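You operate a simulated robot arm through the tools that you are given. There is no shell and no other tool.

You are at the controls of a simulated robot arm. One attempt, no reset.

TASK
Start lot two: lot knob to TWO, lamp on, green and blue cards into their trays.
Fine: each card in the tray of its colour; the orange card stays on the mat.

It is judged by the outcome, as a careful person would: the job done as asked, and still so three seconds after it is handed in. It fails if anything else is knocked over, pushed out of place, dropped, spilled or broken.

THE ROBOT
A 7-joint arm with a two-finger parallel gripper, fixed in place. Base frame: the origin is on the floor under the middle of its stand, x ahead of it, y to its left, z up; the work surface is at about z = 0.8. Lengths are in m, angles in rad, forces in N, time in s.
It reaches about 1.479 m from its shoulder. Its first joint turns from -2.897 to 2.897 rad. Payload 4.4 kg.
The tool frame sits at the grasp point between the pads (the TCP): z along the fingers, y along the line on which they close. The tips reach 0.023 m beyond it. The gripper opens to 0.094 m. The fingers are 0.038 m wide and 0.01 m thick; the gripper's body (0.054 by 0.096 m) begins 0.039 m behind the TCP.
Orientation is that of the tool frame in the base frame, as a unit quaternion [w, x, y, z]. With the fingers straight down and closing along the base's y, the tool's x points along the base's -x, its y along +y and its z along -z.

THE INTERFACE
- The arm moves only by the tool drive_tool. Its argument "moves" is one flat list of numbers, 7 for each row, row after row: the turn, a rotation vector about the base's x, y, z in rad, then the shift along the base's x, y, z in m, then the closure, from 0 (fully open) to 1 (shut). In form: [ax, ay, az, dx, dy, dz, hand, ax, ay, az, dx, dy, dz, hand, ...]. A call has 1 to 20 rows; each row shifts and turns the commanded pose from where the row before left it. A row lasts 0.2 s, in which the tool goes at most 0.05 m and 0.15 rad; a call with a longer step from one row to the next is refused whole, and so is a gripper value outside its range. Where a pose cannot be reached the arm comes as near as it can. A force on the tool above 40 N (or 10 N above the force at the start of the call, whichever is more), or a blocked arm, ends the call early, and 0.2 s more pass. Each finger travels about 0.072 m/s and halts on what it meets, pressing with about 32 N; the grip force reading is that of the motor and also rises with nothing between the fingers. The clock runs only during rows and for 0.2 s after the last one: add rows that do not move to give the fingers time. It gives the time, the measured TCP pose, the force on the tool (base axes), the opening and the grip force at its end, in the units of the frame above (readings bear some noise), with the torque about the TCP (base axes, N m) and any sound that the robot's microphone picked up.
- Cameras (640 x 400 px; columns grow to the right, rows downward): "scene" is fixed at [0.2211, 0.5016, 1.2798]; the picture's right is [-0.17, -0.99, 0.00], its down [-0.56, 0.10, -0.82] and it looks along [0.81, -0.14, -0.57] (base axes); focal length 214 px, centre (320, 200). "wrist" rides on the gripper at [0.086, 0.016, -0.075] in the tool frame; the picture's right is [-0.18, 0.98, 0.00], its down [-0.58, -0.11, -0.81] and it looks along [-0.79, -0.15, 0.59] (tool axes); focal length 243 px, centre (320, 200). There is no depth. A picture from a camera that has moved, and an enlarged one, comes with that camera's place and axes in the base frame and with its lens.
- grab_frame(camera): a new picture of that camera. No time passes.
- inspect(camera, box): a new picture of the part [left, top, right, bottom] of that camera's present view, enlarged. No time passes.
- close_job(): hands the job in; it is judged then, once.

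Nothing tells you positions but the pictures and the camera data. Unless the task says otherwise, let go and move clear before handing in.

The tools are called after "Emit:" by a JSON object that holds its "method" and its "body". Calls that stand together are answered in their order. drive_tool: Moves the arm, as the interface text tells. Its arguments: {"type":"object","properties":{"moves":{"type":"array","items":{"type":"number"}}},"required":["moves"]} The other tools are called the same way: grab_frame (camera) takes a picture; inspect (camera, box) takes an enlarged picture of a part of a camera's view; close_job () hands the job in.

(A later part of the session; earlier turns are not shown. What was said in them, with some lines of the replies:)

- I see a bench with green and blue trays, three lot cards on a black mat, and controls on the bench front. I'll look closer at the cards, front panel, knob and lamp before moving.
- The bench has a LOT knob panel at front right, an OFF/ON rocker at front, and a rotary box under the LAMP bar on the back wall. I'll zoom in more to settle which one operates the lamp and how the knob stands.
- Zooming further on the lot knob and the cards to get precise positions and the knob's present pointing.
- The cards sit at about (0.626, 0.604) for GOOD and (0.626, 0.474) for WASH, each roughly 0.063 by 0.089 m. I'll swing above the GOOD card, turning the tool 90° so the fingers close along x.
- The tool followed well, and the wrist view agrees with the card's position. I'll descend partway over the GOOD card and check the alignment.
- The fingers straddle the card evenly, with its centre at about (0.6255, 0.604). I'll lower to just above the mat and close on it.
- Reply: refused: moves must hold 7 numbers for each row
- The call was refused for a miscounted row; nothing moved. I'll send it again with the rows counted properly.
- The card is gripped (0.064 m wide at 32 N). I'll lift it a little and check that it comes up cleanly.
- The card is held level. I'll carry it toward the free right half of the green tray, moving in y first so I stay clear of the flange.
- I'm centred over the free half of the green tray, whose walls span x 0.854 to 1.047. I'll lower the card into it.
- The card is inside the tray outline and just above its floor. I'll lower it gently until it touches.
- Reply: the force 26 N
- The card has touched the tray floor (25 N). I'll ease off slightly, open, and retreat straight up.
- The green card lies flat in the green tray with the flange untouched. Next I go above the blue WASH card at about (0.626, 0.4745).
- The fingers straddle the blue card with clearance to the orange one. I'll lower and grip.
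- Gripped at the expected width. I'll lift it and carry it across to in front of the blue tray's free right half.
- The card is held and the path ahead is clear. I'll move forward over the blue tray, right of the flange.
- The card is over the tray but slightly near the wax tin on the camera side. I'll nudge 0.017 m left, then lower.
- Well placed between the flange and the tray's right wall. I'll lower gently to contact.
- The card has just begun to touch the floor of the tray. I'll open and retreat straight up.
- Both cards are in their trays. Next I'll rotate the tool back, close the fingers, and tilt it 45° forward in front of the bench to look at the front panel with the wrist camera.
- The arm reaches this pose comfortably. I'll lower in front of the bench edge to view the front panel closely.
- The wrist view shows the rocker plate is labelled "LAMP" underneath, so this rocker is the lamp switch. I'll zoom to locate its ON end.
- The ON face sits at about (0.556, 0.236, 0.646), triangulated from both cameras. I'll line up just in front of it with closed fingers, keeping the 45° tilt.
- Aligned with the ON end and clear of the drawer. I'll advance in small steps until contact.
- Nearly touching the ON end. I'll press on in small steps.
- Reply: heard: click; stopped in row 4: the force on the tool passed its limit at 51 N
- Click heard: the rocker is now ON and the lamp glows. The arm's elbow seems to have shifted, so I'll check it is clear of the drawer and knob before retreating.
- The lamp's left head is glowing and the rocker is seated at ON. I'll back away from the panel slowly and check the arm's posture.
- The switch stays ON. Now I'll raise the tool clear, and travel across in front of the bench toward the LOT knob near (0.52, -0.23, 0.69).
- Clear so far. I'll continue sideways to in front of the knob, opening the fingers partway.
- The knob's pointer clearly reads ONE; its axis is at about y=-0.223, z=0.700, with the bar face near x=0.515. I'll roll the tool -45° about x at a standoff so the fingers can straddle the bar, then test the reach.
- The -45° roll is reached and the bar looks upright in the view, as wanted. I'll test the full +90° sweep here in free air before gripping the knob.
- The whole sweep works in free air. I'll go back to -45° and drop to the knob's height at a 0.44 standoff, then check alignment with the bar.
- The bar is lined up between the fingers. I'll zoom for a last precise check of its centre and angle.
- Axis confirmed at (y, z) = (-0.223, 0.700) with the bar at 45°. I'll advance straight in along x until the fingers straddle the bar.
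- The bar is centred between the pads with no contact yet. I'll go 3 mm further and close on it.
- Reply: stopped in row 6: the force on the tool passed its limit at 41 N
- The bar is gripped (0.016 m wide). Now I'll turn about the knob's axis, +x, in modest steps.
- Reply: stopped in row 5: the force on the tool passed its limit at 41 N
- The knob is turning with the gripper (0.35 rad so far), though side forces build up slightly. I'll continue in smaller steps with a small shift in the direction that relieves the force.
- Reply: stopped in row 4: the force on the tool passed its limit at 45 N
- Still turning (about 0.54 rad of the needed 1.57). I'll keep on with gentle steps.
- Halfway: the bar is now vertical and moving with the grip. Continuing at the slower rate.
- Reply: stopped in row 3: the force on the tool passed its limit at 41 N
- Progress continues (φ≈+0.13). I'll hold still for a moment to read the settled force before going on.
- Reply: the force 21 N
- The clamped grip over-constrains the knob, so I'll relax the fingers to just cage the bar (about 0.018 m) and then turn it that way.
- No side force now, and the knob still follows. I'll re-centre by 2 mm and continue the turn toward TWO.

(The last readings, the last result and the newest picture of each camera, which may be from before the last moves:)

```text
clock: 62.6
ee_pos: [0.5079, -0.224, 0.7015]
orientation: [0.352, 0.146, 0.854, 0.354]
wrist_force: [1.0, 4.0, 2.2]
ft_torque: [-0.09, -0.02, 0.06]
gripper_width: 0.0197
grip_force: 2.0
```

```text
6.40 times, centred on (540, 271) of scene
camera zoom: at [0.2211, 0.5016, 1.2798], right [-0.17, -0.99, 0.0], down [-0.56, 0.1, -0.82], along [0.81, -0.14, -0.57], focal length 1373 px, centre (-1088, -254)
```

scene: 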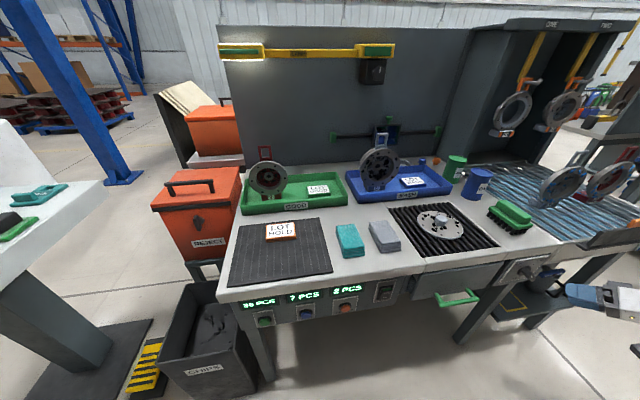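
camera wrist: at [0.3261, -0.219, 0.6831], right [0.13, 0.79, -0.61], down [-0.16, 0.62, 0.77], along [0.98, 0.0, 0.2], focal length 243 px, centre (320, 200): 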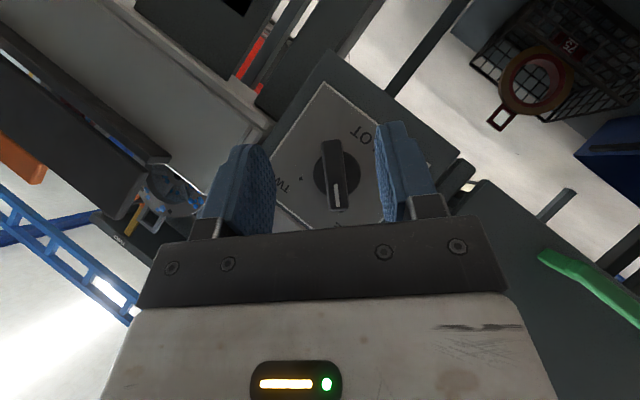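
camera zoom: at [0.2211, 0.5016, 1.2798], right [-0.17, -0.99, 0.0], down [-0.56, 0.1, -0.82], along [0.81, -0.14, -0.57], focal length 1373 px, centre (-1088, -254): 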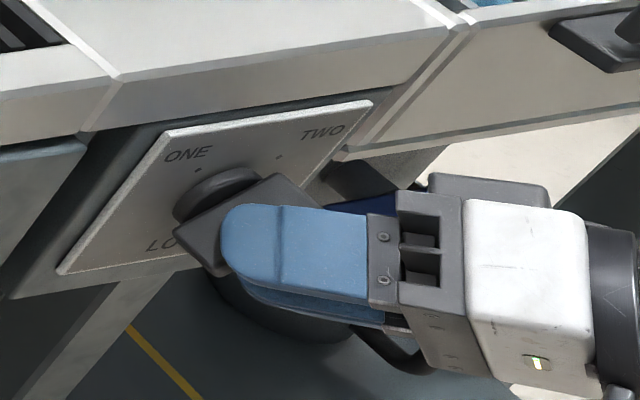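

The gripper is now at +45° with the bar parallel to the fingers. I'll open, back straight out, and look at where the pointer sits.

Emit:
{"method": "drive_tool", "body": {"moves": [0, 0, 0, 0, 0, 0, 0.45, 0, 0, 0, 0, 0, 0, 0.45, 0, 0, 0, 0, 0, 0, 0.45, 0, 0, 0, -0.01, 0, 0, 0.45, 0, 0, 0, -0.02, 0, 0, 0.45, 0, 0, 0, -0.03, 0, 0, 0.45, 0, 0, 0, 0, 0, 0, 0.45]}}

Emit:
{"method": "inspect", "body": {"camera": "wrist", "box": [220, 60, 440, 240]}}

Emit:
{"method": "inspect", "body": {"camera": "scene", "box": [490, 240, 590, 302]}}

```text
clock: 64.2
ee_pos: [0.4452, -0.2248, 0.7012]
orientation: [0.352, 0.146, 0.854, 0.355]
wrist_force: [0.2, 0.4, -0.5]
ft_torque: [-0.01, 0.0, 0.03]
gripper_width: 0.0517
grip_force: 0.1
```

```text
2.22 times, centred on (330, 150) of wrist
camera zoom: at [0.3301, -0.2079, 0.7063], right [0.13, 0.6, 0.79], down [-0.16, -0.77, 0.62], along [0.98, -0.2, -0.01], focal length 539 px, centre (298, 311)
```

zoom: 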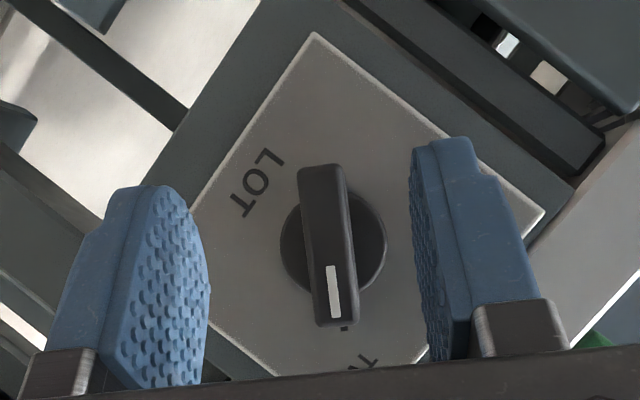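

```text
6.40 times, centred on (540, 271) of scene
camera zoom: at [0.2211, 0.5016, 1.2798], right [-0.17, -0.99, 0.0], down [-0.56, 0.1, -0.82], along [0.81, -0.14, -0.57], focal length 1373 px, centre (-1088, -254)
```

zoom: 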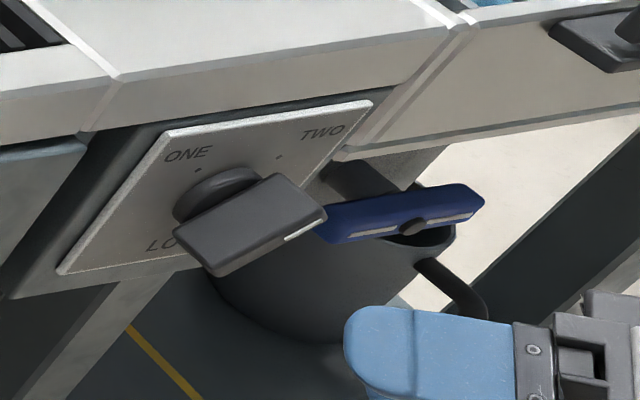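

The pointer now sits on the TWO tick (measured at 45° up-right). I'll back away, raise the arm, undo the roll and check the whole scene.

Emit:
{"method": "drive_tool", "body": {"moves": [0, 0, 0, -0.03, 0, 0, 0.45, 0, 0, 0, -0.015, 0, 0.03, 0.45, -0.1309, 0, 0, 0, 0, 0.04, 0.45, -0.1309, 0, 0, 0, 0, 0.04, 0.45, -0.1309, 0, 0, 0, 0, 0.04, 0.45, -0.1309, 0, 0, 0, 0, 0.04, 0.45, -0.1309, 0, 0, 0, 0, 0.04, 0.45, -0.1309, 0, 0, 0, 0, 0.04, 0.45, 0, 0, 0, 0, 0, 0, 0.45]}}

Emit:
{"method": "grab_frame", "body": {"camera": "scene"}}

Emit:
{"method": "inspect", "body": {"camera": "scene", "box": [490, 240, 590, 302]}}

Emit:
{"method": "inspect", "body": {"camera": "scene", "box": [220, 140, 480, 310]}}

Emit:
{"method": "inspect", "body": {"camera": "scene", "box": [360, 200, 640, 375]}}

Emit:
{"method": "inspect", "body": {"camera": "scene", "box": [210, 30, 410, 155]}}

```text
clock: 66.2
ee_pos: [0.403, -0.2228, 0.9688]
orientation: [0.38, -0.002, 0.925, 0.002]
wrist_force: [0.0, -0.1, -1.1]
ft_torque: [-0.01, 0.03, 0.0]
gripper_width: 0.0517
grip_force: 0.0
```

```text
taken
```

scene: 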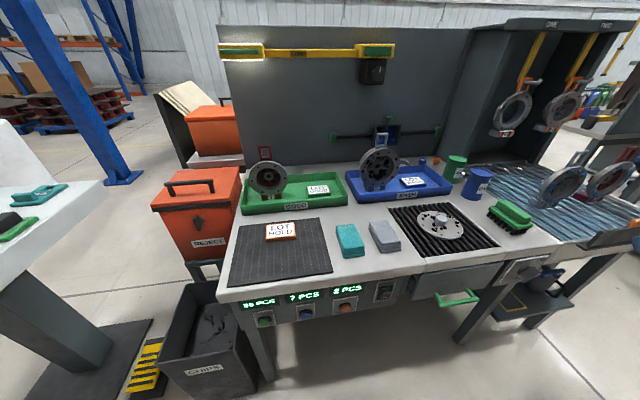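

```text
6.40 times, centred on (540, 271) of scene
camera zoom: at [0.2211, 0.5016, 1.2798], right [-0.17, -0.99, 0.0], down [-0.56, 0.1, -0.82], along [0.81, -0.14, -0.57], focal length 1373 px, centre (-1088, -254)
```

zoom: 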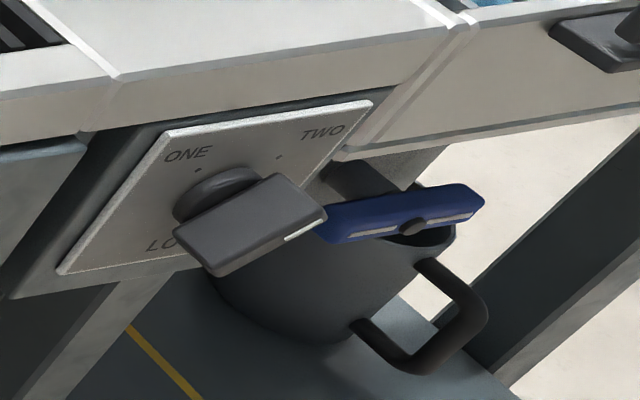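

```text
2.35 times, centred on (350, 225) of scene
camera zoom: at [0.2211, 0.5016, 1.2798], right [-0.17, -0.99, 0.0], down [-0.56, 0.1, -0.82], along [0.81, -0.14, -0.57], focal length 505 px, centre (249, 141)
```

zoom: 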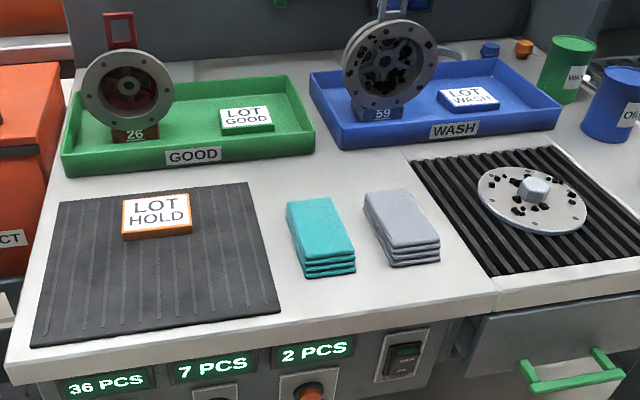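

```text
2.29 times, centred on (500, 288) of scene
camera zoom: at [0.2211, 0.5016, 1.2798], right [-0.17, -0.99, 0.0], down [-0.56, 0.1, -0.82], along [0.81, -0.14, -0.57], focal length 490 px, centre (-91, 0)
```

zoom: 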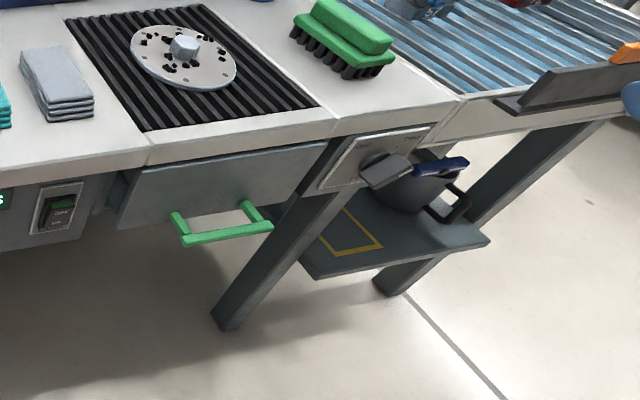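

```text
3.20 times, centred on (310, 92) of scene
camera zoom: at [0.2211, 0.5016, 1.2798], right [-0.17, -0.99, 0.0], down [-0.56, 0.1, -0.82], along [0.81, -0.14, -0.57], focal length 686 px, centre (352, 544)
```

zoom: 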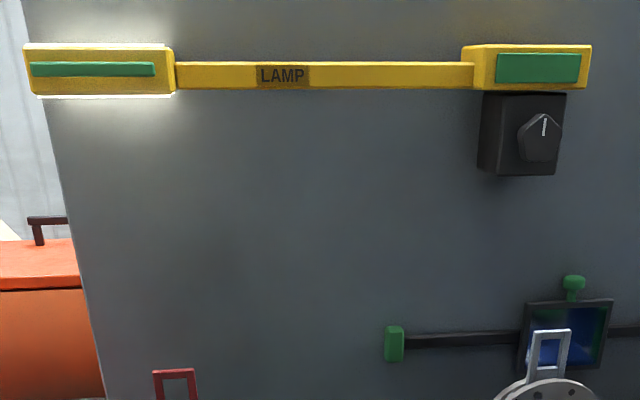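

Everything looks undisturbed: cards in their trays, orange card on the mat, lamp lit. One last front view of the knob before handing in.

Emit:
{"method": "drive_tool", "body": {"moves": [0, 0, 0, 0, 0, -0.045, 0.45, 0, 0, 0, 0, 0, -0.045, 0.45, 0, 0, 0, 0, 0, -0.045, 0.45, 0, 0, 0, 0, 0, 0, 0.45]}}

Emit:
{"method": "inspect", "body": {"camera": "wrist", "box": [240, 0, 420, 120]}}

```text
clock: 67.2
ee_pos: [0.4029, -0.2253, 0.8327]
orientation: [0.382, 0.0, 0.924, 0.001]
wrist_force: [0.4, 0.9, 0.6]
ft_torque: [0.01, -0.01, -0.01]
gripper_width: 0.0515
grip_force: 0.1
```

```text
3.33 times, centred on (330, 60) of wrist
camera zoom: at [0.2885, -0.2097, 0.8252], right [0.13, 0.98, 0.13], down [-0.16, -0.11, 0.98], along [0.98, -0.15, 0.14], focal length 809 px, centre (287, 667)
```

zoom: 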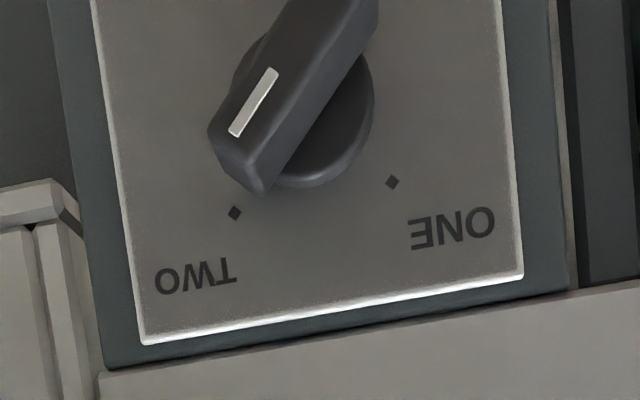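

The pointer clearly shows TWO. I'll raise the arm clear of the bench and then hand in.

Emit:
{"method": "drive_tool", "body": {"moves": [0, 0, 0, 0, 0, 0.045, 0.45, 0, 0, 0, 0, 0, 0.045, 0.45, 0, 0, 0, 0, 0, 0.045, 0.45, 0, 0, 0, 0, 0, 0.045, 0.45, 0, 0, 0, 0, 0, 0, 0.45]}}

Emit:
{"method": "grab_frame", "body": {"camera": "scene"}}

```text
clock: 68.4
ee_pos: [0.4092, -0.2147, 0.9956]
orientation: [0.366, -0.009, 0.93, 0.019]
wrist_force: [-0.6, -1.1, -0.2]
ft_torque: [-0.08, 0.03, -0.01]
gripper_width: 0.0517
grip_force: 0.1
```

```text
taken
```

scene: 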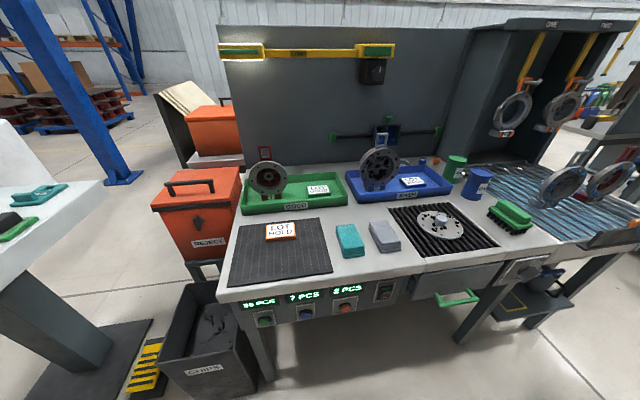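

The knob is at TWO, the lamp is lit, the green and blue cards are in their trays, and the orange card is on the mat. The arm is clear of everything, so I'm handing in.

Emit:
{"method": "close_job", "body": {}}

```text
The job is handed in.
```

Lot two is set up and I've handed the job in; the outcome of the judging hasn't come back to me.

- **Lot knob:** the pointer sits on the TWO mark, confirmed from a close front view.
- **Lamp:** I pressed the rocker labelled LAMP to ON and heard it click. The left head of the lamp bar on the back wall is now lit. I left the unlabelled knob under that bar alone.
- **Cards:** the green GOOD card lies flat in the green tray and the blue WASH card in the blue tray. The orange HOLD card is still in its original place on the mat.

In the last pictures nothing else on the bench had moved. The arm is raised clear of the bench.

While turning the knob, the force limit stopped the arm four times at about 41 to 45 N. I loosened the grip and finished the turn without clamping it, and there was no visible damage.
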